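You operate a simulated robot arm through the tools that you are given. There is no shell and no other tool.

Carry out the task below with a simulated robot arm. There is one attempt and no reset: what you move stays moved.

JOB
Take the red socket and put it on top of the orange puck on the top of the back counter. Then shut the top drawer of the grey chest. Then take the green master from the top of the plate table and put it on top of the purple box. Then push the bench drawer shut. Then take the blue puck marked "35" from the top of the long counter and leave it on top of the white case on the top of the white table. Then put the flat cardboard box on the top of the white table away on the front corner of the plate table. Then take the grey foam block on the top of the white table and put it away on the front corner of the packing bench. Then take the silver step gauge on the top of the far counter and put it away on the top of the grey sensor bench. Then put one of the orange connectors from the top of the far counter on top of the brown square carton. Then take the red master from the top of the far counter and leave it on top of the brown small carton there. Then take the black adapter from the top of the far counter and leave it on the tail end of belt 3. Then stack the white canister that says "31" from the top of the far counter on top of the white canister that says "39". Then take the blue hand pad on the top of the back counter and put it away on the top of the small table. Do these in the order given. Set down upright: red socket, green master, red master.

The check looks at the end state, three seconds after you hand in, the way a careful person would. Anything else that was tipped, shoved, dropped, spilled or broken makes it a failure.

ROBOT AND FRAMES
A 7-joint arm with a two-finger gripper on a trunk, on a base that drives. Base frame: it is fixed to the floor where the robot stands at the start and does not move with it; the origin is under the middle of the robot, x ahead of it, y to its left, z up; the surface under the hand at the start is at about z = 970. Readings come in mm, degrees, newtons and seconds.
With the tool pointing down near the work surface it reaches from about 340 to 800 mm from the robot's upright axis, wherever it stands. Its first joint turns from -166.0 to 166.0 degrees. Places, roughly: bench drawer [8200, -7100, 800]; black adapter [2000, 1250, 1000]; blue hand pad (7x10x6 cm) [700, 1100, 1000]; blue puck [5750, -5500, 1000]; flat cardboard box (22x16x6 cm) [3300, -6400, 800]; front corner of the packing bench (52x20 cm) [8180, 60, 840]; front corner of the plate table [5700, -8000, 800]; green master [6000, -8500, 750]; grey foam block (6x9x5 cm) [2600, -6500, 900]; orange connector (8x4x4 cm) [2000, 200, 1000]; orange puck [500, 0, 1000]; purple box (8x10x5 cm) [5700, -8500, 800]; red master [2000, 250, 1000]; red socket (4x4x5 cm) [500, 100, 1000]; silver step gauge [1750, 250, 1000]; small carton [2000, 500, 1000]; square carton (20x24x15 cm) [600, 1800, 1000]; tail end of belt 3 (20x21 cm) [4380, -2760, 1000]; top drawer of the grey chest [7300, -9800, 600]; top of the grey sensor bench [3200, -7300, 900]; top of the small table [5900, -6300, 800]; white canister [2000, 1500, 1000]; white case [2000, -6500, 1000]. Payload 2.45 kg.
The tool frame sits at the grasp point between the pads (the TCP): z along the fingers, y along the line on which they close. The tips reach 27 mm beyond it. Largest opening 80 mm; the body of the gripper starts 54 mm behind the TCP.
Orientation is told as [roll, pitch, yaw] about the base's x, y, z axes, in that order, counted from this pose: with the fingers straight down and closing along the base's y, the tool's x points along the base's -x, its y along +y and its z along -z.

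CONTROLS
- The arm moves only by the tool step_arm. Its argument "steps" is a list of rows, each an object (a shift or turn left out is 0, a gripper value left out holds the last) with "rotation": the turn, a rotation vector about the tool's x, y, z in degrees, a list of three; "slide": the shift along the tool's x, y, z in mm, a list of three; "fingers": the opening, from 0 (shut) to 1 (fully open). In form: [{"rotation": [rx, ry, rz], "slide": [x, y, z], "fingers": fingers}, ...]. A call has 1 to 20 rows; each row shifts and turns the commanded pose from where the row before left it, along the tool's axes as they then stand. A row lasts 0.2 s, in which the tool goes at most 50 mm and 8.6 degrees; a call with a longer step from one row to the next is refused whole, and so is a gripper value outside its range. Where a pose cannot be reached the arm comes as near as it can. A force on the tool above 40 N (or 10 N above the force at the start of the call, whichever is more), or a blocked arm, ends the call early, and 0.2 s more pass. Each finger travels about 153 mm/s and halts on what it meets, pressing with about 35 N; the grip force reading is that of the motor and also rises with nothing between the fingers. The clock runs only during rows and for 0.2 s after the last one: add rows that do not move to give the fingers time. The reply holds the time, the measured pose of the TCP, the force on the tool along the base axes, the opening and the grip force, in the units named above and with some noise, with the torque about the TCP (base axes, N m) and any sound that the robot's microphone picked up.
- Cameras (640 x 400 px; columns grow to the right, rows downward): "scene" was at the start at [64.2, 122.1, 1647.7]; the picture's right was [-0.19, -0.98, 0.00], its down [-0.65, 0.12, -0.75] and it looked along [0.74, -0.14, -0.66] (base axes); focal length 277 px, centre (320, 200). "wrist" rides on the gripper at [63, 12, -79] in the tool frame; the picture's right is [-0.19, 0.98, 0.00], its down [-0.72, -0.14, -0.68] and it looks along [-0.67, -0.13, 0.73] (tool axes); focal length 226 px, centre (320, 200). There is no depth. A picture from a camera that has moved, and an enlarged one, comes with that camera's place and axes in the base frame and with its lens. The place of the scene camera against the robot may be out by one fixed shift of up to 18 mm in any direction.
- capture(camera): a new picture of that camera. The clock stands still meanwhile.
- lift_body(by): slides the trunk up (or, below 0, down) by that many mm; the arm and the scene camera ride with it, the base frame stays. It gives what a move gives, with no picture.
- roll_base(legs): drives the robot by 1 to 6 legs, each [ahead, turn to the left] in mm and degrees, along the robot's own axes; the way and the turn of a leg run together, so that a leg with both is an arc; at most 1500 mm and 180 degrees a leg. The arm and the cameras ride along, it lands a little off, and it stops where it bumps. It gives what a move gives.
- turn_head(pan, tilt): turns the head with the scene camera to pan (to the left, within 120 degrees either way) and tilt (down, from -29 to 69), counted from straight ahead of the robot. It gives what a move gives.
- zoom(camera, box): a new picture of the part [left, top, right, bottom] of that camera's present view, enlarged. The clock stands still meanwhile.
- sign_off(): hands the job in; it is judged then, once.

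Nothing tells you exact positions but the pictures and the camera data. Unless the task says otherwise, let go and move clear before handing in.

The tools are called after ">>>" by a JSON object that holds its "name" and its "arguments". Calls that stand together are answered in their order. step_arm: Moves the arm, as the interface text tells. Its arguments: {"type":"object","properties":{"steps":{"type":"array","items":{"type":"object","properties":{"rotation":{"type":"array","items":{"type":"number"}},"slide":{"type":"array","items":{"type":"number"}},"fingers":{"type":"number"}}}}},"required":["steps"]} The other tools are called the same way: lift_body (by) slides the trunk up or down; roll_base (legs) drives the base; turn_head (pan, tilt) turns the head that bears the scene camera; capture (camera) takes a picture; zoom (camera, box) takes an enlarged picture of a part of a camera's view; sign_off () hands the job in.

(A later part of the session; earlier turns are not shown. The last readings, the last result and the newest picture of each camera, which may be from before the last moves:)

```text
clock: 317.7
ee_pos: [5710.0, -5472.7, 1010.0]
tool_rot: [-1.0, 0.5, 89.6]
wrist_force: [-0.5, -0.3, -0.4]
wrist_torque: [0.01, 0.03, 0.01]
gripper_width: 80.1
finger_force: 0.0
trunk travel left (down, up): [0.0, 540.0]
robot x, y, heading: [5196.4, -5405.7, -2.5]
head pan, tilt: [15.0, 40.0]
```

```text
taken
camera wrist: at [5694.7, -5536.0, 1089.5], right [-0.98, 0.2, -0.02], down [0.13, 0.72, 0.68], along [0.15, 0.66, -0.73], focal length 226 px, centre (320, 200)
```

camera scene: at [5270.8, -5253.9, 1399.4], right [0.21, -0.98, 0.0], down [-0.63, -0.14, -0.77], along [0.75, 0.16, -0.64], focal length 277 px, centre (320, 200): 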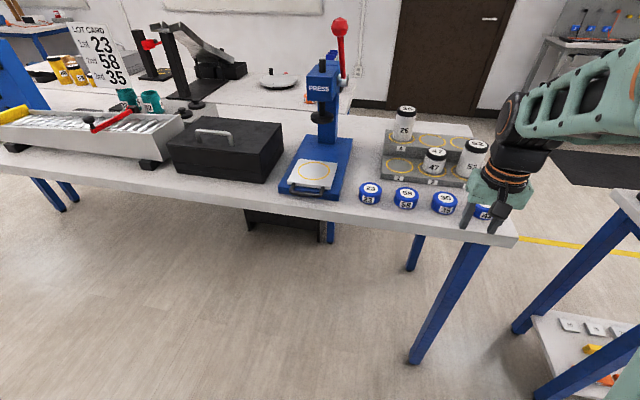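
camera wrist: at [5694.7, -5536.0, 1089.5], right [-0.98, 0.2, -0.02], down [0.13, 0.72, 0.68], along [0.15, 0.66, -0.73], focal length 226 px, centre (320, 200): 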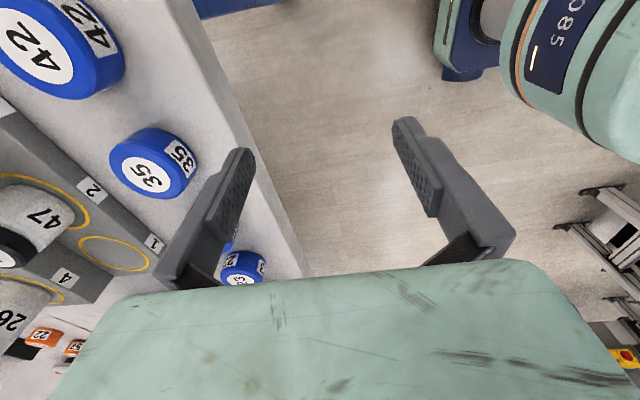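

The wrist view puts puck "35" at about [5868, -5452]. I move above it (fingers open across x) and check again.

>>> {"name": "step_arm", "arguments": {"steps": [{"slide": [-5, -40, 0]}, {"slide": [-6, -40, 0]}, {"slide": [-5, -40, 0]}, {"slide": [-5, -38, 0]}, {}]}}

>>> {"name": "capture", "arguments": {"camera": "wrist"}}

>>> {"name": "zoom", "arguments": {"camera": "scene", "box": [340, 130, 540, 255]}}

```text
clock: 318.9
ee_pos: [5867.3, -5456.3, 1010.4]
tool_rot: [-1.0, 0.4, 89.6]
wrist_force: [0.7, 0.4, -1.0]
wrist_torque: [0.0, 0.03, 0.02]
gripper_width: 80.2
finger_force: 0.0
trunk travel left (down, up): [0.0, 540.0]
robot x, y, heading: [5199.1, -5408.8, -2.7]
head pan, tilt: [15.0, 40.0]
```

```text
taken
camera wrist: at [5852.7, -5518.2, 1090.8], right [-0.98, 0.2, -0.02], down [0.14, 0.72, 0.68], along [0.15, 0.66, -0.73], focal length 226 px, centre (320, 200)
```

wrist: 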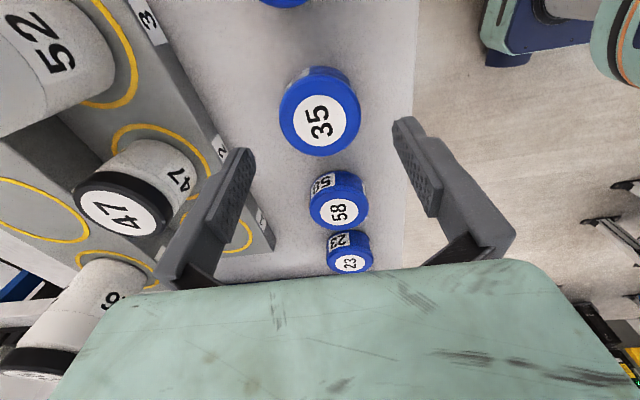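

```text
3.20 times, centred on (440, 192) of scene
camera zoom: at [5271.5, -5253.8, 1399.3], right [0.21, -0.98, 0.0], down [-0.63, -0.14, -0.77], along [0.75, 0.16, -0.64], focal length 885 px, centre (-64, 224)
```

zoom: 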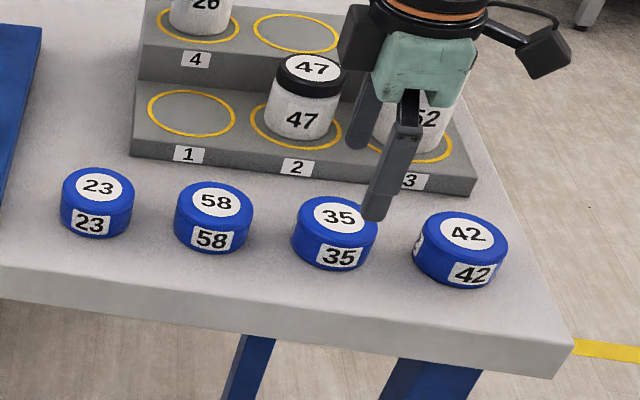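

Puck "35" is right below: top centre [5868, -5454, 936], diameter about 58 mm. I go down and grip it.

>>> {"name": "step_arm", "arguments": {"steps": [{"slide": [-2, 0, 25]}, {"slide": [0, 0, 25]}, {"slide": [0, 0, 21]}, {}, {"fingers": 0}, {"fingers": 0}, {"fingers": 0}]}}

>>> {"name": "zoom", "arguments": {"camera": "scene", "box": [340, 130, 540, 255]}}

>>> {"name": "capture", "arguments": {"camera": "wrist"}}

```text
clock: 320.5
ee_pos: [5869.2, -5452.7, 941.9]
tool_rot: [-1.2, 0.4, 89.6]
wrist_force: [-1.2, -0.8, 1.3]
wrist_torque: [0.01, 0.03, 0.01]
gripper_width: 58.7
finger_force: 35.0
trunk travel left (down, up): [0.0, 540.0]
robot x, y, heading: [5203.8, -5407.1, -2.9]
head pan, tilt: [15.0, 40.0]
```

```text
3.20 times, centred on (440, 192) of scene
camera zoom: at [5271.0, -5253.8, 1399.3], right [0.21, -0.98, 0.0], down [-0.63, -0.14, -0.77], along [0.75, 0.16, -0.64], focal length 885 px, centre (-64, 224)
```

zoom: 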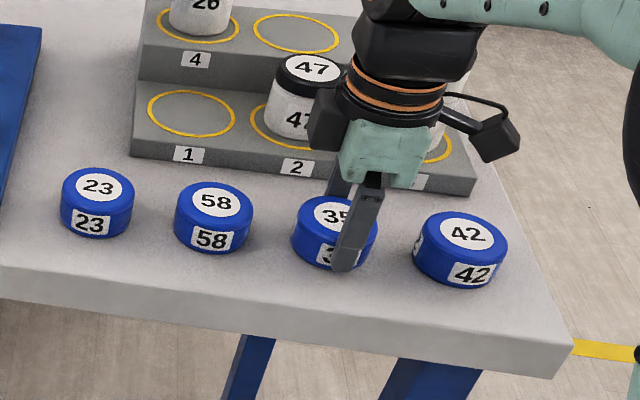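

```text
taken
camera wrist: at [5855.3, -5515.9, 1021.9], right [-0.98, 0.2, -0.02], down [0.14, 0.72, 0.68], along [0.15, 0.66, -0.73], focal length 226 px, centre (320, 200)
```

wrist: 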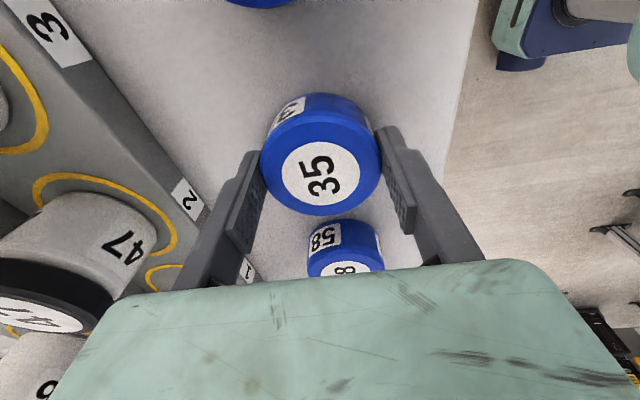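

Puck "35" is held (58.7 mm). I lift it, draw the arm in, and drive around to the south side of the white table.

>>> {"name": "step_arm", "arguments": {"steps": [{"slide": [0, 0, -30]}, {"slide": [0, 0, -40]}, {"slide": [0, 0, -30]}, {"slide": [0, 40, 0]}, {"slide": [0, 40, 0]}, {"slide": [0, 40, 0]}, {"slide": [0, 40, 0]}, {}, {}]}}

>>> {"name": "roll_base", "arguments": {"legs": [[0, -118.4], [1500, 0], [242, 0], [0, 27.3]]}}

>>> {"name": "turn_head", "arguments": {"pan": 10, "tilt": 25}}

>>> {"name": "capture", "arguments": {"camera": "scene"}}

```text
clock: 322.5
ee_pos: [5708.5, -5450.5, 1036.5]
tool_rot: [-1.1, 0.4, 89.4]
wrist_force: [-0.7, 0.7, -1.1]
wrist_torque: [0.03, 0.01, -0.03]
gripper_width: 58.4
finger_force: 34.7
trunk travel left (down, up): [0.0, 540.0]
robot x, y, heading: [5197.2, -5411.7, -2.6]
head pan, tilt: [15.0, 40.0]
```

```text
clock: 337.7
ee_pos: [4281.5, -7429.1, 1035.5]
tool_rot: [-1.1, 0.4, -1.1]
wrist_force: [0.7, -0.4, -0.9]
wrist_torque: [-0.01, -0.02, 0.03]
gripper_width: 58.5
finger_force: 34.8
trunk travel left (down, up): [0.0, 540.0]
robot x, y, heading: [4327.9, -6919.3, -93.2]
head pan, tilt: [15.0, 40.0]
```

```text
clock: 338.5
ee_pos: [4281.2, -7429.2, 1035.0]
tool_rot: [-1.0, 0.4, -1.1]
wrist_force: [1.0, 0.1, -1.4]
wrist_torque: [0.01, 0.0, 0.02]
gripper_width: 58.5
finger_force: 35.1
trunk travel left (down, up): [0.0, 540.0]
robot x, y, heading: [4325.2, -6918.3, -93.2]
head pan, tilt: [10.0, 25.0]
```

```text
taken
camera scene: at [4479.4, -7002.6, 1422.6], right [-0.99, -0.12, 0.0], down [-0.05, 0.42, -0.91], along [0.11, -0.9, -0.42], focal length 277 px, centre (320, 200)
```

scene: 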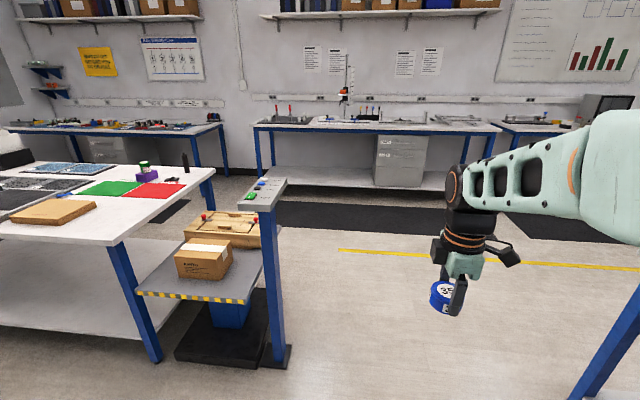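

The way along x about 4300 is clear (the lift cart's post is at x about 4836). I go on south, then west below the sensor bench, then north to the white table.

>>> {"name": "roll_base", "arguments": {"legs": [[1490, 0], [0, -86.8], [1500, 0], [550, 0]]}}

>>> {"name": "turn_head", "arguments": {"pan": -60, "tilt": 25}}

>>> {"name": "capture", "arguments": {"camera": "scene"}}

```text
clock: 359.5
ee_pos: [1696.6, -8418.5, 1035.3]
tool_rot: [-1.1, 0.5, -87.2]
wrist_force: [0.0, 0.1, -0.9]
wrist_torque: [0.02, 0.03, -0.01]
gripper_width: 58.3
finger_force: 34.8
trunk travel left (down, up): [0.0, 540.0]
robot x, y, heading: [2202.3, -8428.1, -179.7]
head pan, tilt: [10.0, 25.0]
```

```text
clock: 360.9
ee_pos: [1696.4, -8419.6, 1035.9]
tool_rot: [-1.1, 0.4, -87.2]
wrist_force: [-0.6, 0.4, -0.7]
wrist_torque: [0.0, 0.02, 0.01]
gripper_width: 58.4
finger_force: 34.7
trunk travel left (down, up): [0.0, 540.0]
robot x, y, heading: [2205.8, -8428.6, -179.6]
head pan, tilt: [-60.0, 25.0]
```

```text
taken
camera scene: at [2182.4, -8493.1, 1422.7], right [0.86, 0.51, 0.0], down [0.22, -0.36, -0.91], along [-0.46, 0.78, -0.42], focal length 277 px, centre (320, 200)
```

scene: 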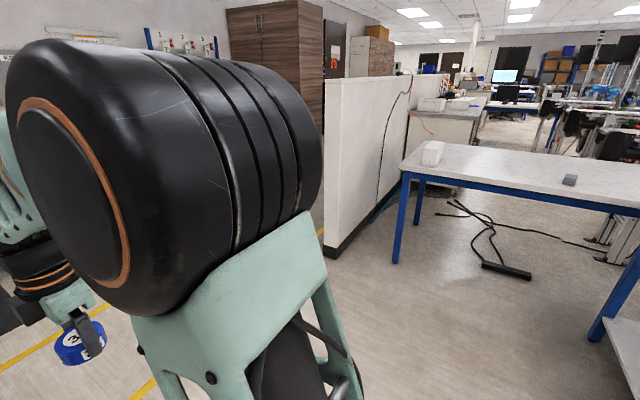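

The white case and the grey foam block are both on the near side of the white table. I turn to face the table and drive up to about (2210, -7160).

>>> {"name": "roll_base", "arguments": {"legs": [[0, -90.2], [1265, 0]]}}

>>> {"name": "turn_head", "arguments": {"pan": 10, "tilt": 40}}

>>> {"name": "capture", "arguments": {"camera": "scene"}}

>>> {"name": "capture", "arguments": {"camera": "wrist"}}

```text
clock: 371.4
ee_pos: [2194.5, -6619.5, 1035.5]
tool_rot: [-1.1, 0.4, -177.1]
wrist_force: [0.0, -0.1, -1.1]
wrist_torque: [0.03, 0.02, 0.03]
gripper_width: 58.5
finger_force: 34.8
trunk travel left (down, up): [0.0, 540.0]
robot x, y, heading: [2185.8, -7131.3, 90.7]
head pan, tilt: [-60.0, 25.0]
```

```text
clock: 372.8
ee_pos: [2193.0, -6619.7, 1035.8]
tool_rot: [-1.1, 0.4, -177.0]
wrist_force: [0.7, 0.9, -1.4]
wrist_torque: [0.02, 0.0, 0.02]
gripper_width: 58.4
finger_force: 34.9
trunk travel left (down, up): [0.0, 540.0]
robot x, y, heading: [2186.5, -7130.8, 90.7]
head pan, tilt: [10.0, 40.0]
```

```text
taken
camera scene: at [2031.0, -7071.1, 1399.4], right [0.98, 0.19, 0.0], down [0.12, -0.63, -0.77], along [-0.14, 0.75, -0.64], focal length 277 px, centre (320, 200)
```

scene: 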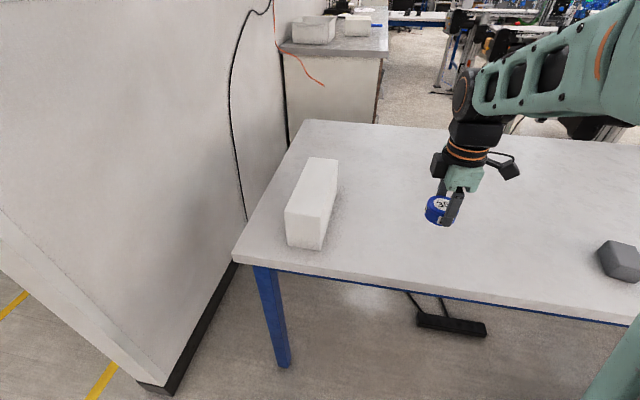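

```text
taken
camera wrist: at [2258.2, -6630.5, 1116.0], right [-0.14, -0.99, -0.02], down [-0.73, 0.09, 0.68], along [-0.67, 0.11, -0.73], focal length 226 px, centre (320, 200)
```

wrist: 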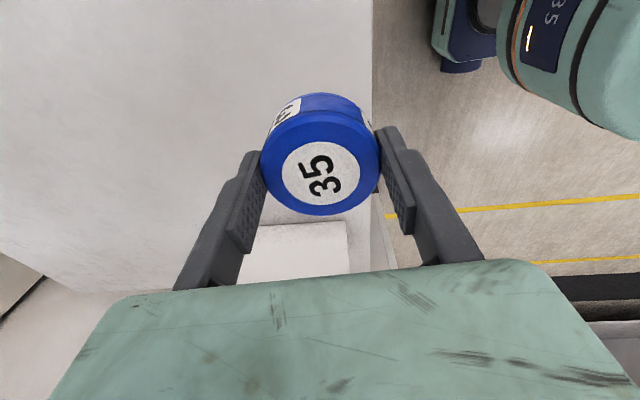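

I see the white case: a long narrow white block lying along y. I zoom in to measure its top.

>>> {"name": "zoom", "arguments": {"camera": "scene", "box": [240, 130, 400, 270]}}

```text
2.86 times, centred on (320, 200) of scene
camera zoom: at [2031.0, -7071.1, 1399.4], right [0.98, 0.19, 0.0], down [0.12, -0.63, -0.77], along [-0.14, 0.75, -0.64], focal length 790 px, centre (320, 200)
```

zoom: 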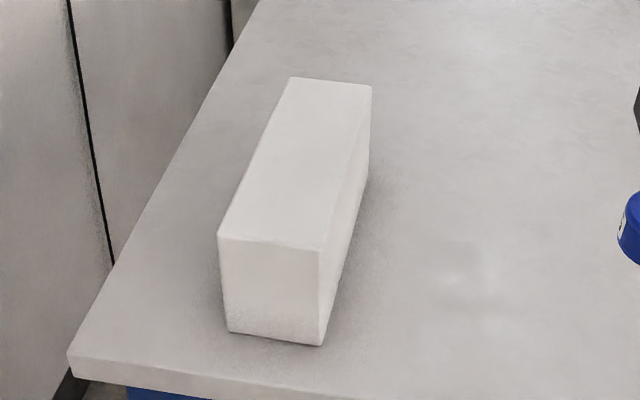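

The case top is about 93 × 275 mm, centred near [1895, -6450], at roughly z 915. I carry the puck over it and check with the wrist camera.

>>> {"name": "step_arm", "arguments": {"steps": [{"slide": [-41, -26.5, 0]}, {"slide": [-41, -26.5, 0]}, {"slide": [-41, -26.5, 0]}, {"slide": [-41, -26.5, 0]}, {"slide": [-41, -26.5, 0]}, {"slide": [-41, -26.5, 0]}, {"slide": [-41, -26.5, 0]}, {}, {}]}}

>>> {"name": "capture", "arguments": {"camera": "wrist"}}

>>> {"name": "zoom", "arguments": {"camera": "scene", "box": [240, 110, 400, 250]}}

```text
clock: 374.8
ee_pos: [1899.0, -6451.9, 1038.4]
tool_rot: [-1.1, 0.4, -177.0]
wrist_force: [1.2, 0.1, -0.5]
wrist_torque: [0.02, 0.0, 0.01]
gripper_width: 58.2
finger_force: 35.2
trunk travel left (down, up): [0.0, 540.0]
robot x, y, heading: [2185.4, -7129.5, 90.9]
head pan, tilt: [10.0, 40.0]
```

```text
taken
camera wrist: at [1962.9, -6462.8, 1118.2], right [-0.14, -0.99, -0.02], down [-0.73, 0.09, 0.68], along [-0.67, 0.11, -0.73], focal length 226 px, centre (320, 200)
```

wrist: 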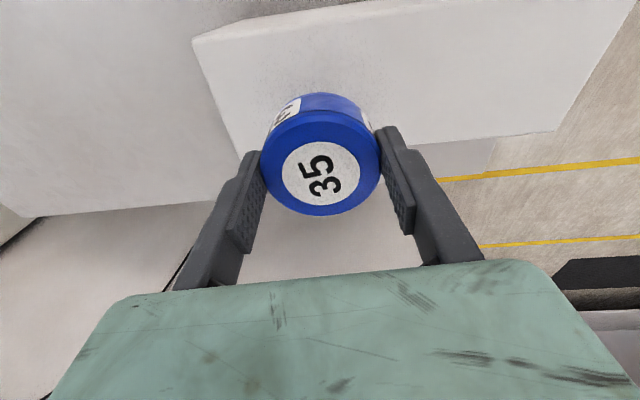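

```text
2.86 times, centred on (320, 180) of scene
camera zoom: at [2031.0, -7071.2, 1399.4], right [0.98, 0.19, 0.0], down [0.12, -0.63, -0.77], along [-0.14, 0.75, -0.64], focal length 790 px, centre (320, 257)
```

zoom: 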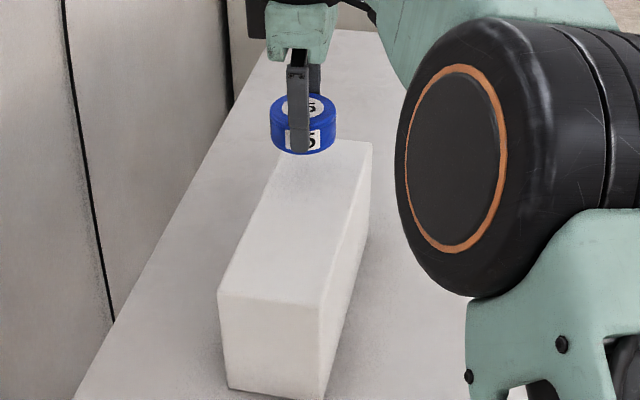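

Crossing both views, the case's top is higher than I first took it: z about 972, x 1872–1953, y -6625…-6385, so its centre is about [1912, -6505]. I shift there.

>>> {"name": "step_arm", "arguments": {"steps": [{"slide": [5, 27, 0]}, {"slide": [5, 27, 0]}, {}]}}

>>> {"name": "capture", "arguments": {"camera": "wrist"}}

>>> {"name": "zoom", "arguments": {"camera": "scene", "box": [240, 130, 400, 270]}}

```text
clock: 375.6
ee_pos: [1909.4, -6504.9, 1035.9]
tool_rot: [-1.1, 0.4, -177.0]
wrist_force: [0.2, 0.3, -0.9]
wrist_torque: [0.02, -0.02, 0.02]
gripper_width: 58.2
finger_force: 35.3
trunk travel left (down, up): [0.0, 540.0]
robot x, y, heading: [2185.3, -7132.8, 90.7]
head pan, tilt: [10.0, 40.0]
```

```text
taken
camera wrist: at [1973.9, -6515.5, 1115.5], right [-0.14, -0.99, -0.02], down [-0.73, 0.09, 0.68], along [-0.67, 0.11, -0.73], focal length 226 px, centre (320, 200)
```

wrist: 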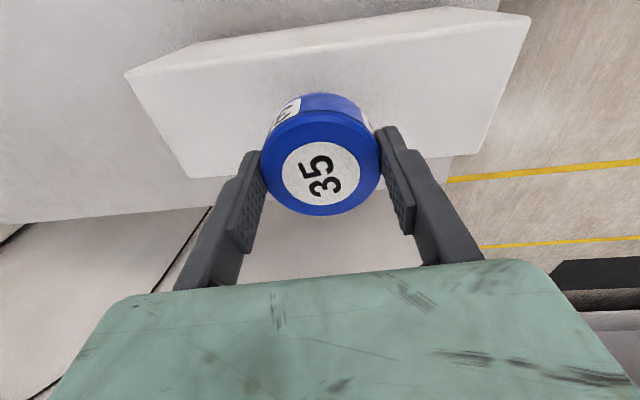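

```text
2.86 times, centred on (320, 200) of scene
camera zoom: at [2031.0, -7071.3, 1399.3], right [0.98, 0.19, 0.0], down [0.12, -0.63, -0.77], along [-0.14, 0.75, -0.64], focal length 790 px, centre (320, 200)
```

zoom: 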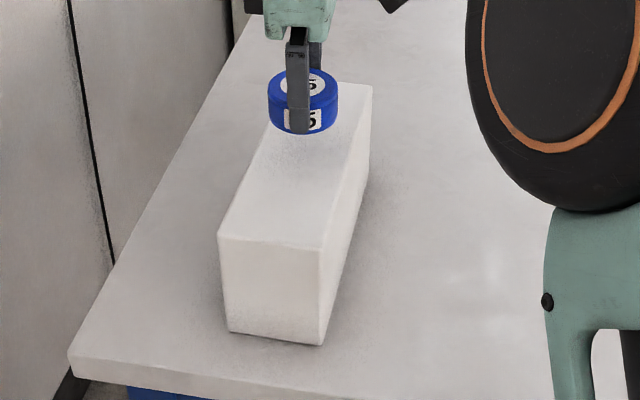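

The puck is over the middle of the case. I lower it, slowly at the end, until it touches.

>>> {"name": "step_arm", "arguments": {"steps": [{"slide": [2, 0, 10]}, {"slide": [0, 0, 8]}, {"slide": [0, 0, 2]}, {"slide": [0, 0, 2]}, {"slide": [0, 0, 2]}, {}]}}

>>> {"name": "zoom", "arguments": {"camera": "scene", "box": [240, 130, 400, 270]}}

```text
clock: 377.0
ee_pos: [1913.8, -6504.3, 1012.8]
tool_rot: [-1.1, 0.4, -177.0]
wrist_force: [-0.8, -0.1, -0.9]
wrist_torque: [-0.01, -0.01, -0.01]
gripper_width: 58.5
finger_force: 35.2
trunk travel left (down, up): [0.0, 540.0]
robot x, y, heading: [2186.4, -7131.0, 90.7]
head pan, tilt: [10.0, 40.0]
```

```text
2.86 times, centred on (320, 200) of scene
camera zoom: at [2030.8, -7071.1, 1399.3], right [0.98, 0.19, 0.0], down [0.12, -0.63, -0.77], along [-0.14, 0.75, -0.64], focal length 790 px, centre (320, 200)
```

zoom: 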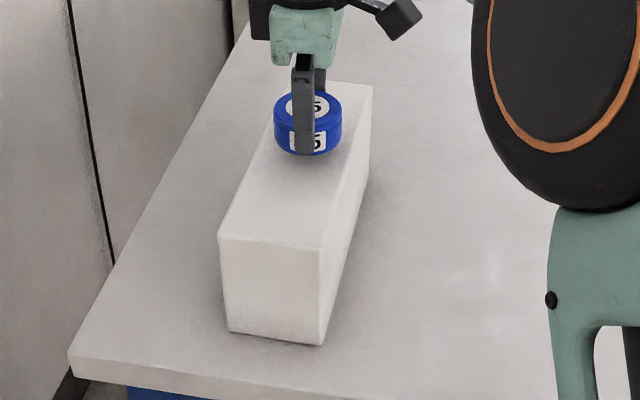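

>>> {"name": "step_arm", "arguments": {"steps": [{"slide": [0, 0, 2]}, {"slide": [0, 0, 2]}, {"slide": [0, 0, 2]}, {"slide": [0, 0, 2]}, {"slide": [0, 0, 2]}, {}]}}

>>> {"name": "zoom", "arguments": {"camera": "scene", "box": [260, 130, 380, 235]}}

```text
clock: 378.4
ee_pos: [1910.8, -6502.0, 1001.7]
tool_rot: [-0.9, 0.4, -177.0]
wrist_force: [0.4, -0.9, -0.9]
wrist_torque: [0.0, 0.01, -0.02]
gripper_width: 58.3
finger_force: 34.9
trunk travel left (down, up): [0.0, 540.0]
robot x, y, heading: [2186.6, -7129.6, 91.0]
head pan, tilt: [10.0, 40.0]
```

```text
3.81 times, centred on (320, 182) of scene
camera zoom: at [2030.8, -7071.0, 1399.3], right [0.98, 0.19, 0.0], down [0.12, -0.63, -0.77], along [-0.14, 0.75, -0.64], focal length 1054 px, centre (320, 267)
```

zoom: 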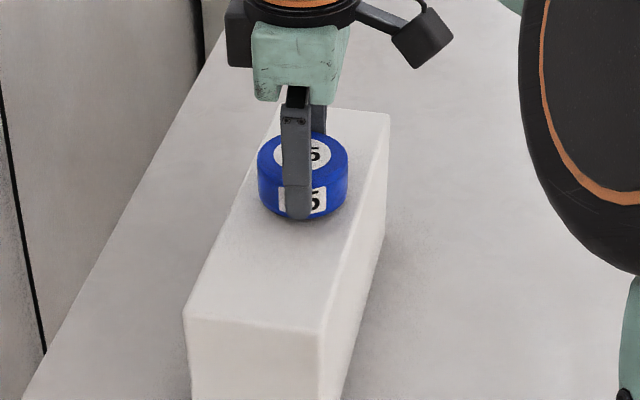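

>>> {"name": "step_arm", "arguments": {"steps": [{"slide": [0, 0, 2]}, {"slide": [0, 0, 2]}, {"slide": [0, 0, 2]}, {"slide": [0, 0, 2]}, {}]}}

>>> {"name": "zoom", "arguments": {"camera": "scene", "box": [260, 130, 380, 235]}}

```text
clock: 379.6
ee_pos: [1912.3, -6503.7, 997.0]
tool_rot: [-1.5, 0.3, -177.0]
wrist_force: [0.0, 6.3, 24.6]
wrist_torque: [-0.4, -0.05, -0.03]
gripper_width: 58.3
finger_force: 35.4
trunk travel left (down, up): [0.0, 540.0]
robot x, y, heading: [2184.0, -7130.9, 90.9]
head pan, tilt: [10.0, 40.0]
```

```text
3.81 times, centred on (320, 182) of scene
camera zoom: at [2031.5, -7072.1, 1399.7], right [0.98, 0.19, 0.0], down [0.12, -0.63, -0.77], along [-0.14, 0.75, -0.64], focal length 1054 px, centre (320, 267)
```

zoom: 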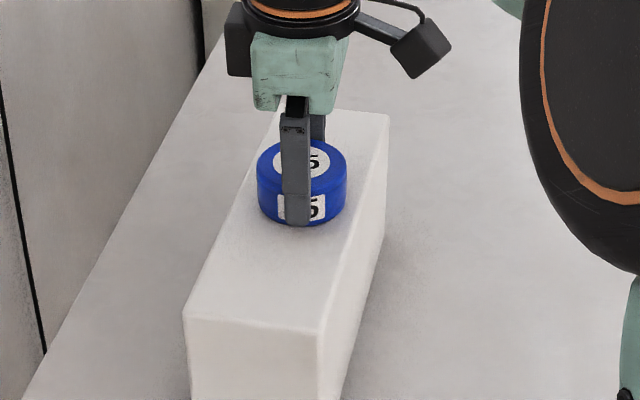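

Contact (25 N). I unload slightly, open fully at once, and rise.

>>> {"name": "step_arm", "arguments": {"steps": [{"slide": [0, 0, -1.5]}, {}, {"fingers": 1}, {"fingers": 1}, {"slide": [0, 0, -30]}, {"slide": [0, 0, -40]}, {"slide": [0, 0, -40]}, {}]}}

>>> {"name": "capture", "arguments": {"camera": "scene"}}

>>> {"name": "capture", "arguments": {"camera": "wrist"}}

```text
clock: 381.4
ee_pos: [1913.0, -6505.2, 1104.9]
tool_rot: [-1.1, 0.4, -177.0]
wrist_force: [0.1, -1.4, 0.5]
wrist_torque: [0.0, 0.01, -0.01]
gripper_width: 80.2
finger_force: 0.1
trunk travel left (down, up): [0.0, 540.0]
robot x, y, heading: [2183.9, -7131.6, 90.7]
head pan, tilt: [10.0, 40.0]
```

```text
taken
camera scene: at [2030.9, -7071.3, 1399.3], right [0.98, 0.19, 0.0], down [0.12, -0.63, -0.77], along [-0.14, 0.75, -0.64], focal length 277 px, centre (320, 200)
```

scene: 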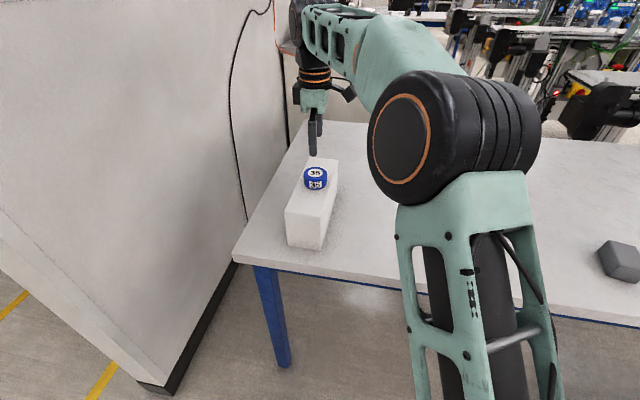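

```text
taken
camera wrist: at [1977.0, -6514.7, 1184.0], right [-0.14, -0.99, -0.02], down [-0.73, 0.09, 0.68], along [-0.67, 0.11, -0.73], focal length 226 px, centre (320, 200)
```

wrist: 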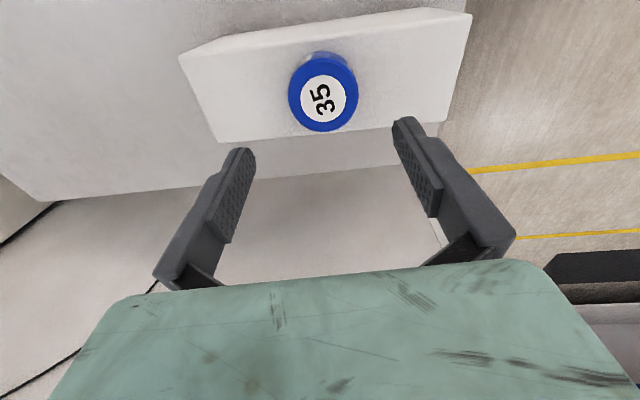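

The blue puck rests centred on the white case. Next is the flat cardboard box at the east end of this table; I pull the arm in and drive round to the table's east end.

>>> {"name": "step_arm", "arguments": {"steps": [{"slide": [38, 10, 0], "fingers": 0.6}, {"slide": [38, 20, 0]}, {"slide": [38, 22, 0]}, {"slide": [38, 22, 0]}, {"slide": [38, 22, 20]}, {"slide": [38, 22, 20]}, {"slide": [38, 22, 20]}, {}]}}

>>> {"name": "roll_base", "arguments": {"legs": [[-1270, 0], [0, -90], [1500, 0], [480, 0]]}}

>>> {"name": "turn_head", "arguments": {"pan": 60, "tilt": 25}}

>>> {"name": "capture", "arguments": {"camera": "scene"}}

```text
clock: 383.2
ee_pos: [2184.6, -6627.9, 1045.5]
tool_rot: [-1.1, 0.5, -177.0]
wrist_force: [0.0, -0.5, -0.5]
wrist_torque: [0.01, 0.02, 0.0]
gripper_width: 47.9
finger_force: 0.1
trunk travel left (down, up): [0.0, 540.0]
robot x, y, heading: [2186.3, -7131.6, 90.9]
head pan, tilt: [10.0, 40.0]
```

```text
clock: 403.1
ee_pos: [4694.2, -8371.7, 1047.3]
tool_rot: [-1.1, 0.4, 93.1]
wrist_force: [-0.1, 0.4, -0.2]
wrist_torque: [0.01, 0.01, 0.0]
gripper_width: 48.2
finger_force: 0.1
trunk travel left (down, up): [0.0, 540.0]
robot x, y, heading: [4192.1, -8372.3, 0.8]
head pan, tilt: [10.0, 40.0]
```

```text
clock: 404.2
ee_pos: [4694.8, -8371.6, 1045.9]
tool_rot: [-1.1, 0.5, 93.0]
wrist_force: [1.0, -0.9, -0.2]
wrist_torque: [-0.04, -0.01, -0.02]
gripper_width: 47.9
finger_force: 0.0
trunk travel left (down, up): [0.0, 540.0]
robot x, y, heading: [4194.5, -8370.7, 1.0]
head pan, tilt: [60.0, 25.0]
```

```text
taken
camera scene: at [4216.6, -8155.9, 1422.7], right [0.87, -0.49, 0.0], down [-0.21, -0.37, -0.91], along [0.44, 0.79, -0.42], focal length 277 px, centre (320, 200)
```

scene: 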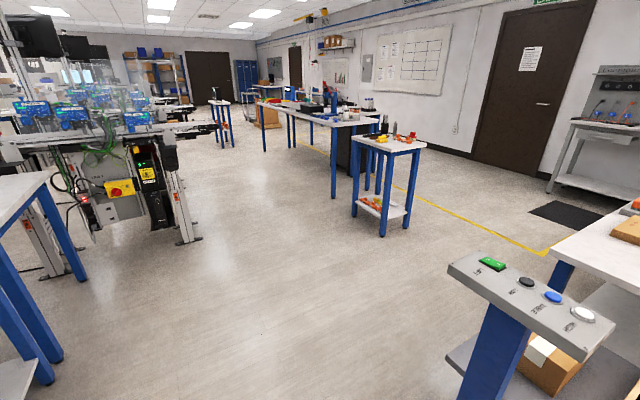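

The way north along x about 4190 is clear; a conveyor foot stands at about (4222, -5659). I drive up to y about -6450 and turn to face the white table's east end.

>>> {"name": "roll_base", "arguments": {"legs": [[0, 89], [1500, 0], [420, 0], [0, 90]]}}

>>> {"name": "turn_head", "arguments": {"pan": 0, "tilt": 35}}

>>> {"name": "capture", "arguments": {"camera": "scene"}}

```text
clock: 421.5
ee_pos: [3716.2, -6464.9, 1045.5]
tool_rot: [-1.1, 0.4, -89.0]
wrist_force: [0.5, -0.2, -0.2]
wrist_torque: [0.01, 0.0, 0.03]
gripper_width: 47.9
finger_force: 0.1
trunk travel left (down, up): [0.0, 540.0]
robot x, y, heading: [4217.7, -6478.7, 178.7]
head pan, tilt: [60.0, 25.0]
```

```text
clock: 422.8
ee_pos: [3716.6, -6464.9, 1046.6]
tool_rot: [-1.0, 0.4, -88.9]
wrist_force: [-0.5, 0.0, 0.5]
wrist_torque: [0.02, 0.03, 0.01]
gripper_width: 48.0
finger_force: 0.0
trunk travel left (down, up): [0.0, 540.0]
robot x, y, heading: [4218.3, -6483.3, 178.8]
head pan, tilt: [0.0, 35.0]
```

```text
taken
camera scene: at [4148.0, -6621.5, 1406.9], right [0.02, 1.0, 0.0], down [0.57, -0.01, -0.82], along [-0.82, 0.02, -0.57], focal length 277 px, centre (320, 200)
```

scene: 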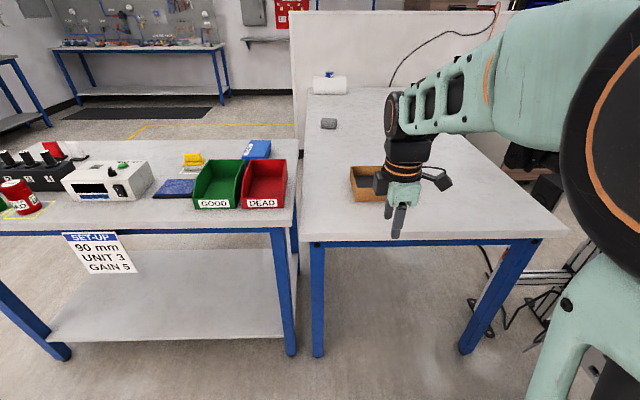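

I face the table ends: sensor bench on the left, white table on the right with the open brown box behind my hand. I zoom in on the box.

>>> {"name": "zoom", "arguments": {"camera": "scene", "box": [300, 130, 460, 250]}}

>>> {"name": "capture", "arguments": {"camera": "wrist"}}

```text
3.33 times, centred on (380, 190) of scene
camera zoom: at [4148.0, -6621.5, 1406.9], right [0.02, 1.0, 0.0], down [0.57, -0.01, -0.82], along [-0.82, 0.02, -0.57], focal length 922 px, centre (120, 233)
```

zoom: 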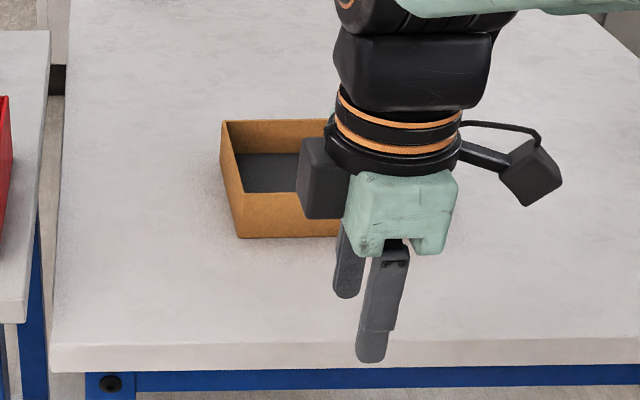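

```text
taken
camera wrist: at [3729.7, -6401.8, 1126.3], right [0.98, -0.17, -0.02], down [-0.12, -0.73, 0.68], along [-0.13, -0.67, -0.73], focal length 226 px, centre (320, 200)
```

wrist: 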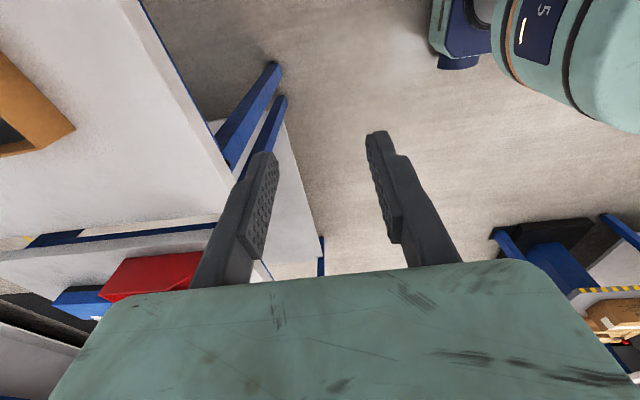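

It is an open tray-like box with a dark inset. I drive 250 mm closer, then bring the wrist camera over it.

>>> {"name": "roll_base", "arguments": {"legs": [[250, 0]]}}

>>> {"name": "step_arm", "arguments": {"steps": [{"slide": [30, -30, 0], "fingers": 1}, {"slide": [30, -30, 0]}, {"slide": [30, -30, 0]}, {"slide": [20, -30, 0]}, {}]}}

>>> {"name": "capture", "arguments": {"camera": "wrist"}}

>>> {"name": "capture", "arguments": {"camera": "scene"}}

```text
clock: 424.6
ee_pos: [3467.9, -6457.7, 1045.2]
tool_rot: [-1.0, 0.3, -89.1]
wrist_force: [-0.1, -0.5, -0.6]
wrist_torque: [0.0, 0.04, 0.01]
gripper_width: 47.7
finger_force: 0.0
trunk travel left (down, up): [0.0, 540.0]
robot x, y, heading: [3966.4, -6473.2, 178.7]
head pan, tilt: [0.0, 35.0]
```

```text
clock: 425.8
ee_pos: [3344.8, -6350.9, 1049.2]
tool_rot: [-1.0, 0.4, -89.2]
wrist_force: [-0.5, 0.8, -1.1]
wrist_torque: [-0.02, -0.02, 0.0]
gripper_width: 79.6
finger_force: 0.1
trunk travel left (down, up): [0.0, 540.0]
robot x, y, heading: [3966.2, -6477.2, 178.5]
head pan, tilt: [0.0, 35.0]
```

```text
taken
camera wrist: at [3357.3, -6288.0, 1129.4], right [0.98, -0.18, -0.02], down [-0.12, -0.72, 0.68], along [-0.13, -0.67, -0.73], focal length 226 px, centre (320, 200)
```

wrist: 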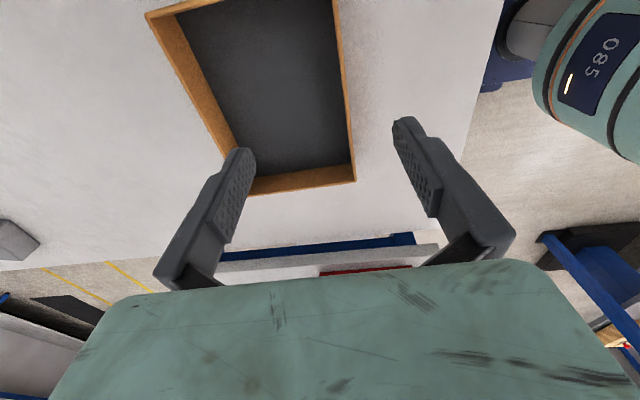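

```text
taken
camera scene: at [3897.8, -6615.4, 1406.9], right [0.02, 1.0, 0.0], down [0.57, -0.01, -0.82], along [-0.82, 0.02, -0.57], focal length 277 px, centre (320, 200)
```

scene: 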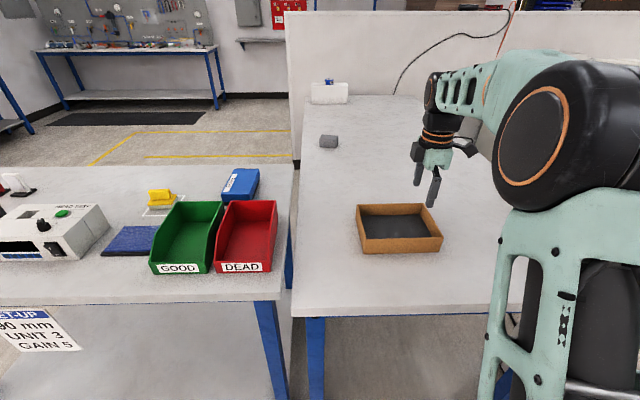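

The box's long side lies along y: its east wall is at x about 3364, y -6480…-6265, rim near z 900. I'll grip that wall at its middle, one finger inside; first I go above it and lower for a closer look.

>>> {"name": "step_arm", "arguments": {"steps": [{"slide": [-9, 10, 20]}, {"slide": [-8, 9, 35]}, {"slide": [0, 0, 35]}, {}]}}

>>> {"name": "capture", "arguments": {"camera": "wrist"}}

>>> {"name": "zoom", "arguments": {"camera": "scene", "box": [320, 150, 480, 270]}}

```text
clock: 426.8
ee_pos: [3360.7, -6367.7, 957.1]
tool_rot: [-1.2, 0.4, -89.0]
wrist_force: [-0.4, 0.1, -0.4]
wrist_torque: [0.0, -0.06, 0.0]
gripper_width: 79.9
finger_force: 0.0
trunk travel left (down, up): [0.0, 540.0]
robot x, y, heading: [3968.8, -6472.8, 178.5]
head pan, tilt: [0.0, 35.0]
```

```text
taken
camera wrist: at [3374.4, -6304.3, 1037.9], right [0.98, -0.18, -0.02], down [-0.12, -0.72, 0.68], along [-0.14, -0.67, -0.73], focal length 226 px, centre (320, 200)
```

wrist: 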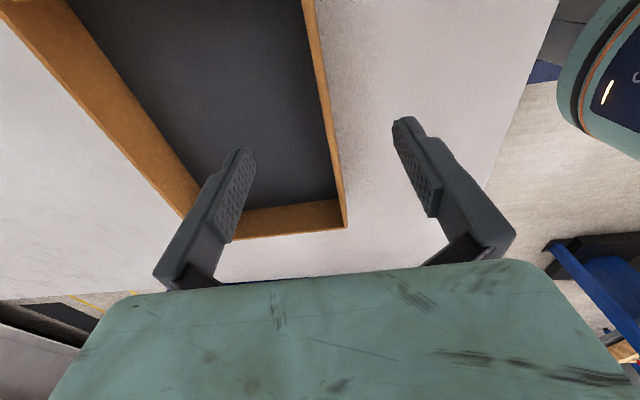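

```text
3.33 times, centred on (400, 210) of scene
camera zoom: at [3897.9, -6615.6, 1406.9], right [0.02, 1.0, 0.0], down [0.57, -0.01, -0.82], along [-0.82, 0.02, -0.57], focal length 922 px, centre (53, 167)
```

zoom: 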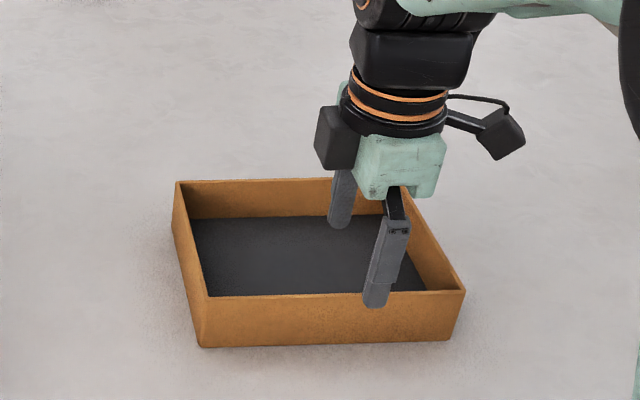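

The east wall (x about 3364, rim z about 889) is between the fingers. I lower the fingers over it and grip.

>>> {"name": "step_arm", "arguments": {"steps": [{"slide": [-4, 3, 25]}, {"slide": [0, 0, 25]}, {"slide": [0, 0, 16]}, {}, {"fingers": 0}, {"fingers": 0}, {"fingers": 0}, {"fingers": 0}]}}

>>> {"name": "capture", "arguments": {"camera": "wrist"}}

>>> {"name": "zoom", "arguments": {"camera": "scene", "box": [320, 150, 480, 270]}}

```text
clock: 428.6
ee_pos: [3367.2, -6370.1, 892.8]
tool_rot: [-1.0, 0.4, -89.1]
wrist_force: [-0.1, 0.4, -0.6]
wrist_torque: [0.02, -0.08, 0.02]
gripper_width: 6.0
finger_force: 33.0
trunk travel left (down, up): [0.0, 540.0]
robot x, y, heading: [3971.4, -6474.9, 178.5]
head pan, tilt: [0.0, 35.0]
```

```text
taken
camera wrist: at [3379.7, -6306.3, 973.3], right [0.98, -0.18, -0.02], down [-0.12, -0.72, 0.68], along [-0.13, -0.67, -0.73], focal length 226 px, centre (320, 200)
```

wrist: 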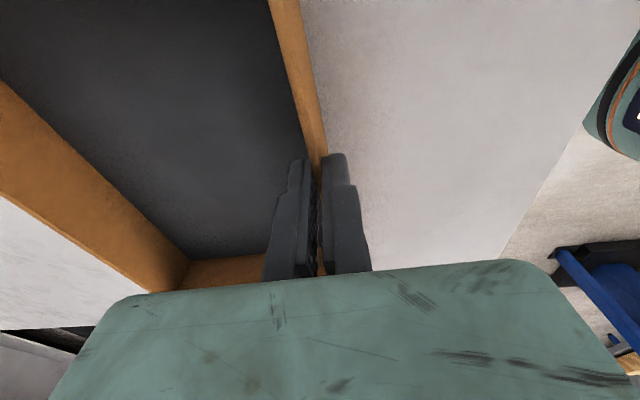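

```text
3.33 times, centred on (400, 210) of scene
camera zoom: at [3898.0, -6615.6, 1406.9], right [0.02, 1.0, 0.0], down [0.57, -0.01, -0.82], along [-0.82, 0.02, -0.57], focal length 922 px, centre (53, 167)
```

zoom: 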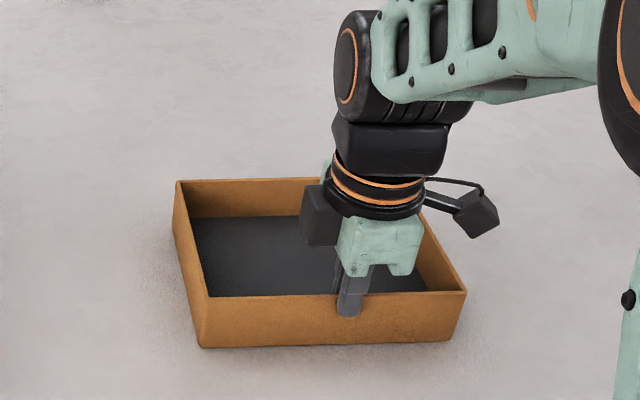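

The wall (6 mm thick) is gripped. I lift a little and check how the box hangs.

>>> {"name": "step_arm", "arguments": {"steps": [{"slide": [0, 0, -10]}, {"slide": [0, 0, -15]}, {"slide": [0, 0, -15]}, {}, {}]}}

>>> {"name": "zoom", "arguments": {"camera": "scene", "box": [320, 130, 480, 250]}}

>>> {"name": "capture", "arguments": {"camera": "wrist"}}

```text
clock: 429.8
ee_pos: [3365.9, -6370.9, 932.2]
tool_rot: [-1.1, 0.4, -89.1]
wrist_force: [-0.3, 0.5, -1.1]
wrist_torque: [0.0, -0.1, -0.02]
gripper_width: 6.1
finger_force: 32.5
trunk travel left (down, up): [0.0, 540.0]
robot x, y, heading: [3971.9, -6476.3, 178.5]
head pan, tilt: [0.0, 35.0]
```

```text
3.33 times, centred on (400, 190) of scene
camera zoom: at [3898.0, -6615.6, 1406.9], right [0.02, 1.0, 0.0], down [0.57, -0.01, -0.82], along [-0.82, 0.02, -0.57], focal length 922 px, centre (53, 233)
```

zoom: 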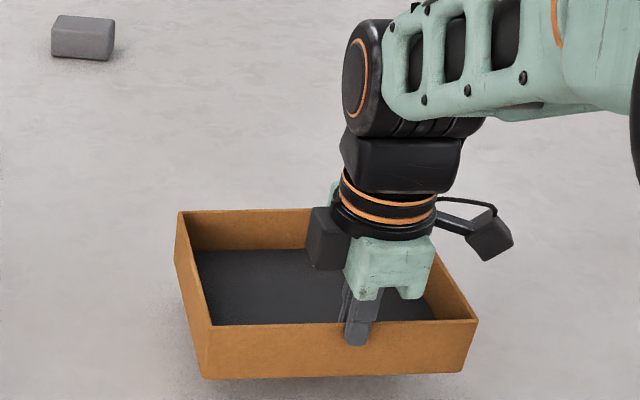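

```text
taken
camera wrist: at [3379.1, -6307.4, 1012.3], right [0.98, -0.18, -0.02], down [-0.12, -0.72, 0.68], along [-0.14, -0.67, -0.73], focal length 226 px, centre (320, 200)
```

wrist: 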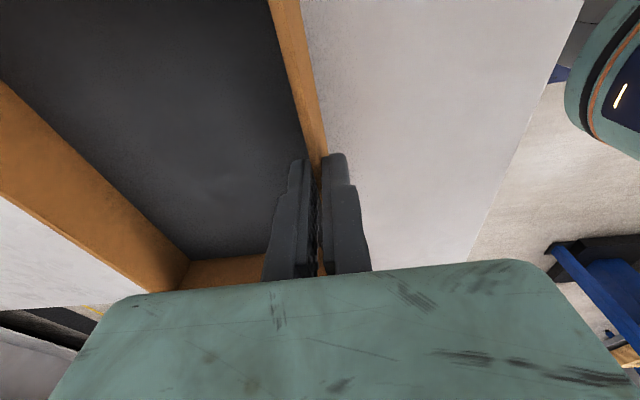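

The box hangs level and is light. I raise it, draw it in, back away, and drive toward the north side of the plate table.

>>> {"name": "step_arm", "arguments": {"steps": [{"slide": [0, 0, -35]}, {"slide": [0, 0, -35]}, {"slide": [0, 0, -30]}, {"slide": [0, 30, 0]}, {"slide": [0, 30, 0]}, {"slide": [0, 30, 0]}, {"slide": [0, 20, 0]}, {}, {}]}}

>>> {"name": "roll_base", "arguments": {"legs": [[-300, 0], [0, 156.5]]}}

>>> {"name": "turn_head", "arguments": {"pan": 15, "tilt": 25}}

>>> {"name": "capture", "arguments": {"camera": "scene"}}

```text
clock: 431.8
ee_pos: [3477.5, -6366.8, 1028.4]
tool_rot: [-1.0, 0.4, -89.1]
wrist_force: [1.1, -0.2, -1.6]
wrist_torque: [0.02, -0.11, 0.02]
gripper_width: 6.1
finger_force: 32.7
trunk travel left (down, up): [0.0, 540.0]
robot x, y, heading: [3969.2, -6478.4, 178.6]
head pan, tilt: [0.0, 35.0]
```

```text
clock: 440.4
ee_pos: [4667.3, -6787.0, 1028.4]
tool_rot: [-1.0, 0.3, 66.3]
wrist_force: [0.3, 1.3, -1.8]
wrist_torque: [0.04, 0.12, -0.02]
gripper_width: 5.8
finger_force: 32.2
trunk travel left (down, up): [0.0, 540.0]
robot x, y, heading: [4265.7, -6483.5, -25.8]
head pan, tilt: [0.0, 35.0]
```

```text
clock: 441.2
ee_pos: [4666.0, -6786.6, 1027.7]
tool_rot: [-1.0, 0.5, 66.3]
wrist_force: [0.2, -0.2, -2.7]
wrist_torque: [0.06, 0.12, 0.01]
gripper_width: 6.0
finger_force: 32.4
trunk travel left (down, up): [0.0, 540.0]
robot x, y, heading: [4265.4, -6483.0, -25.9]
head pan, tilt: [15.0, 25.0]
```

```text
taken
camera scene: at [4399.2, -6369.1, 1422.6], right [-0.19, -0.98, 0.0], down [-0.42, 0.08, -0.91], along [0.89, -0.17, -0.42], focal length 277 px, centre (320, 200)
```

scene: 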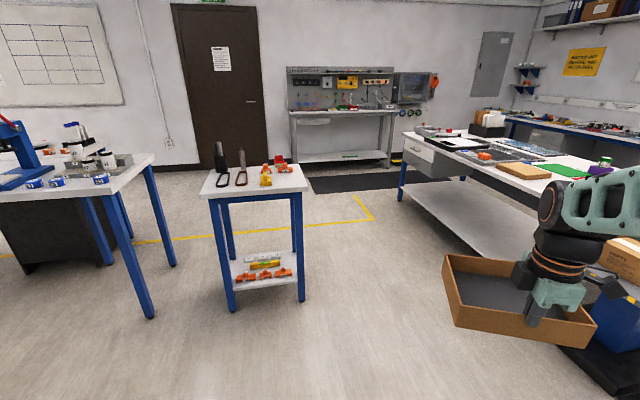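

The way to the north side of the plate table is clear. I drive there and turn to face it.

>>> {"name": "roll_base", "arguments": {"legs": [[1470, 0], [0, -64.2]]}}

>>> {"name": "turn_head", "arguments": {"pan": 10, "tilt": 38}}

>>> {"name": "capture", "arguments": {"camera": "scene"}}

```text
clock: 451.5
ee_pos: [5540.1, -7602.6, 1029.6]
tool_rot: [-0.9, 0.4, 4.2]
wrist_force: [0.1, -1.0, -1.1]
wrist_torque: [0.11, 0.02, 0.0]
gripper_width: 6.1
finger_force: 31.7
trunk travel left (down, up): [0.0, 540.0]
robot x, y, heading: [5617.9, -7108.0, -88.0]
head pan, tilt: [15.0, 25.0]
```

```text
clock: 452.2
ee_pos: [5539.4, -7603.6, 1029.2]
tool_rot: [-1.0, 0.4, 4.1]
wrist_force: [-0.3, -0.9, -1.4]
wrist_torque: [0.12, 0.03, 0.05]
gripper_width: 6.2
finger_force: 32.8
trunk travel left (down, up): [0.0, 540.0]
robot x, y, heading: [5616.5, -7102.3, -88.2]
head pan, tilt: [10.0, 38.0]
```

```text
taken
camera scene: at [5777.0, -7167.8, 1402.4], right [-0.98, -0.2, 0.0], down [-0.13, 0.6, -0.79], along [0.16, -0.77, -0.62], focal length 277 px, centre (320, 200)
```

scene: 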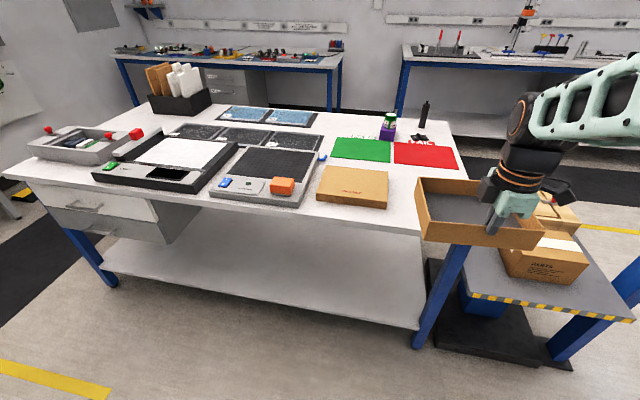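

The free corner is at the table's north-west, between the existing carton (x 5706–5935) and the west edge; I'll set the box centred at about [5570, -7950]. I drive 110 mm closer and shift the box above that spot.

>>> {"name": "roll_base", "arguments": {"legs": [[110, 0]]}}

>>> {"name": "step_arm", "arguments": {"steps": [{"rotation": [0, 0, 3.2], "slide": [0, 0, 0]}, {"slide": [-8, -40, 0]}, {"slide": [-8, -40, 0]}, {"slide": [-6, -40, 0]}, {"slide": [-2, -34, 0]}, {}, {}]}}

>>> {"name": "capture", "arguments": {"camera": "scene"}}

>>> {"name": "capture", "arguments": {"camera": "wrist"}}

```text
clock: 453.4
ee_pos: [5544.1, -7711.5, 1028.7]
tool_rot: [-0.9, 0.4, 4.1]
wrist_force: [-0.1, 0.6, -1.8]
wrist_torque: [0.11, -0.01, 0.03]
gripper_width: 6.1
finger_force: 32.7
trunk travel left (down, up): [0.0, 540.0]
robot x, y, heading: [5626.3, -7212.6, -88.1]
head pan, tilt: [10.0, 38.0]
```

```text
clock: 455.0
ee_pos: [5571.8, -7864.1, 1031.3]
tool_rot: [-1.1, 0.4, 0.9]
wrist_force: [0.1, -0.2, -2.3]
wrist_torque: [0.15, 0.01, 0.02]
gripper_width: 6.0
finger_force: 32.6
trunk travel left (down, up): [0.0, 540.0]
robot x, y, heading: [5621.4, -7213.6, -88.1]
head pan, tilt: [10.0, 38.0]
```

```text
taken
camera scene: at [5780.6, -7277.7, 1402.3], right [-0.98, -0.21, 0.0], down [-0.13, 0.6, -0.79], along [0.16, -0.77, -0.62], focal length 277 px, centre (320, 200)
```

scene: 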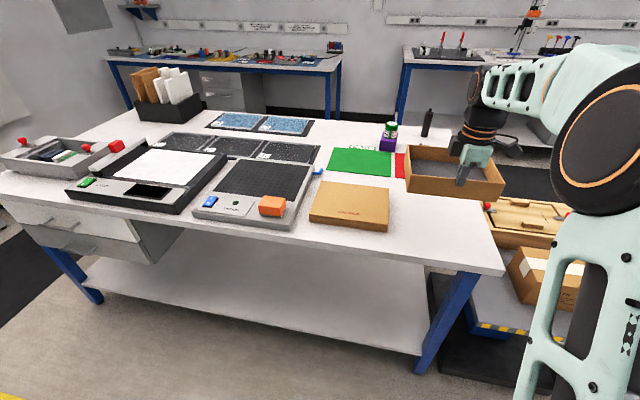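

```text
taken
camera wrist: at [5508.3, -7851.5, 1111.4], right [0.18, 0.98, -0.02], down [0.72, -0.12, 0.68], along [0.67, -0.13, -0.73], focal length 226 px, centre (320, 200)
```

wrist: 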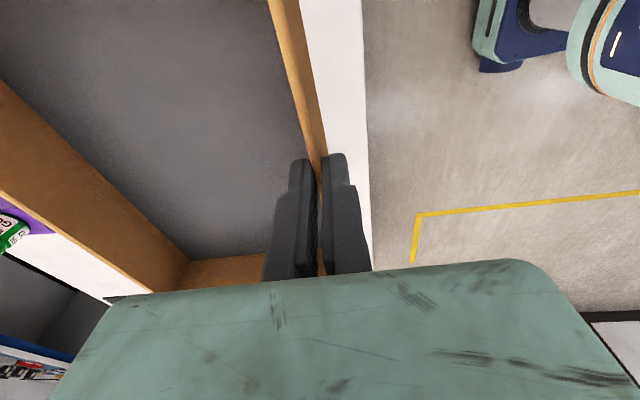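

The table's north edge is at y about -7816 and the box will lie fully on the free corner with about 25 mm to the neighbouring carton. I lower it.

>>> {"name": "step_arm", "arguments": {"steps": [{"slide": [4, -12, 30]}, {"slide": [4, 0, 40]}, {"slide": [0, 0, 40]}, {"slide": [0, 0, 30]}, {}, {}]}}

>>> {"name": "zoom", "arguments": {"camera": "scene", "box": [300, 130, 540, 290]}}

```text
clock: 456.4
ee_pos: [5560.1, -7882.5, 889.9]
tool_rot: [-1.2, 0.3, 0.9]
wrist_force: [0.3, 0.5, -1.9]
wrist_torque: [0.11, 0.01, -0.02]
gripper_width: 6.0
finger_force: 33.0
trunk travel left (down, up): [0.0, 540.0]
robot x, y, heading: [5620.9, -7213.0, -88.0]
head pan, tilt: [10.0, 38.0]
```

```text
2.50 times, centred on (420, 210) of scene
camera zoom: at [5780.6, -7277.8, 1402.3], right [-0.98, -0.21, 0.0], down [-0.13, 0.6, -0.79], along [0.16, -0.77, -0.62], focal length 691 px, centre (70, 175)
```

zoom: 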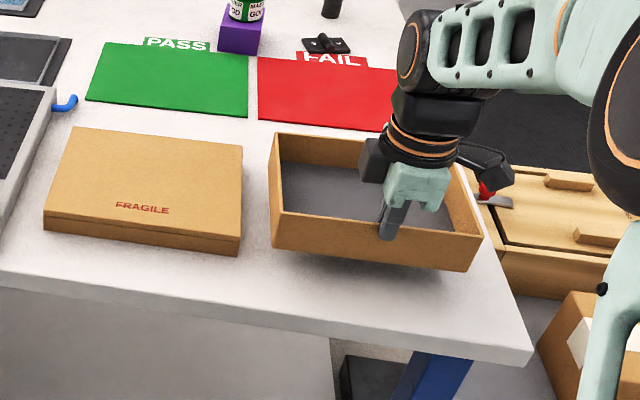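

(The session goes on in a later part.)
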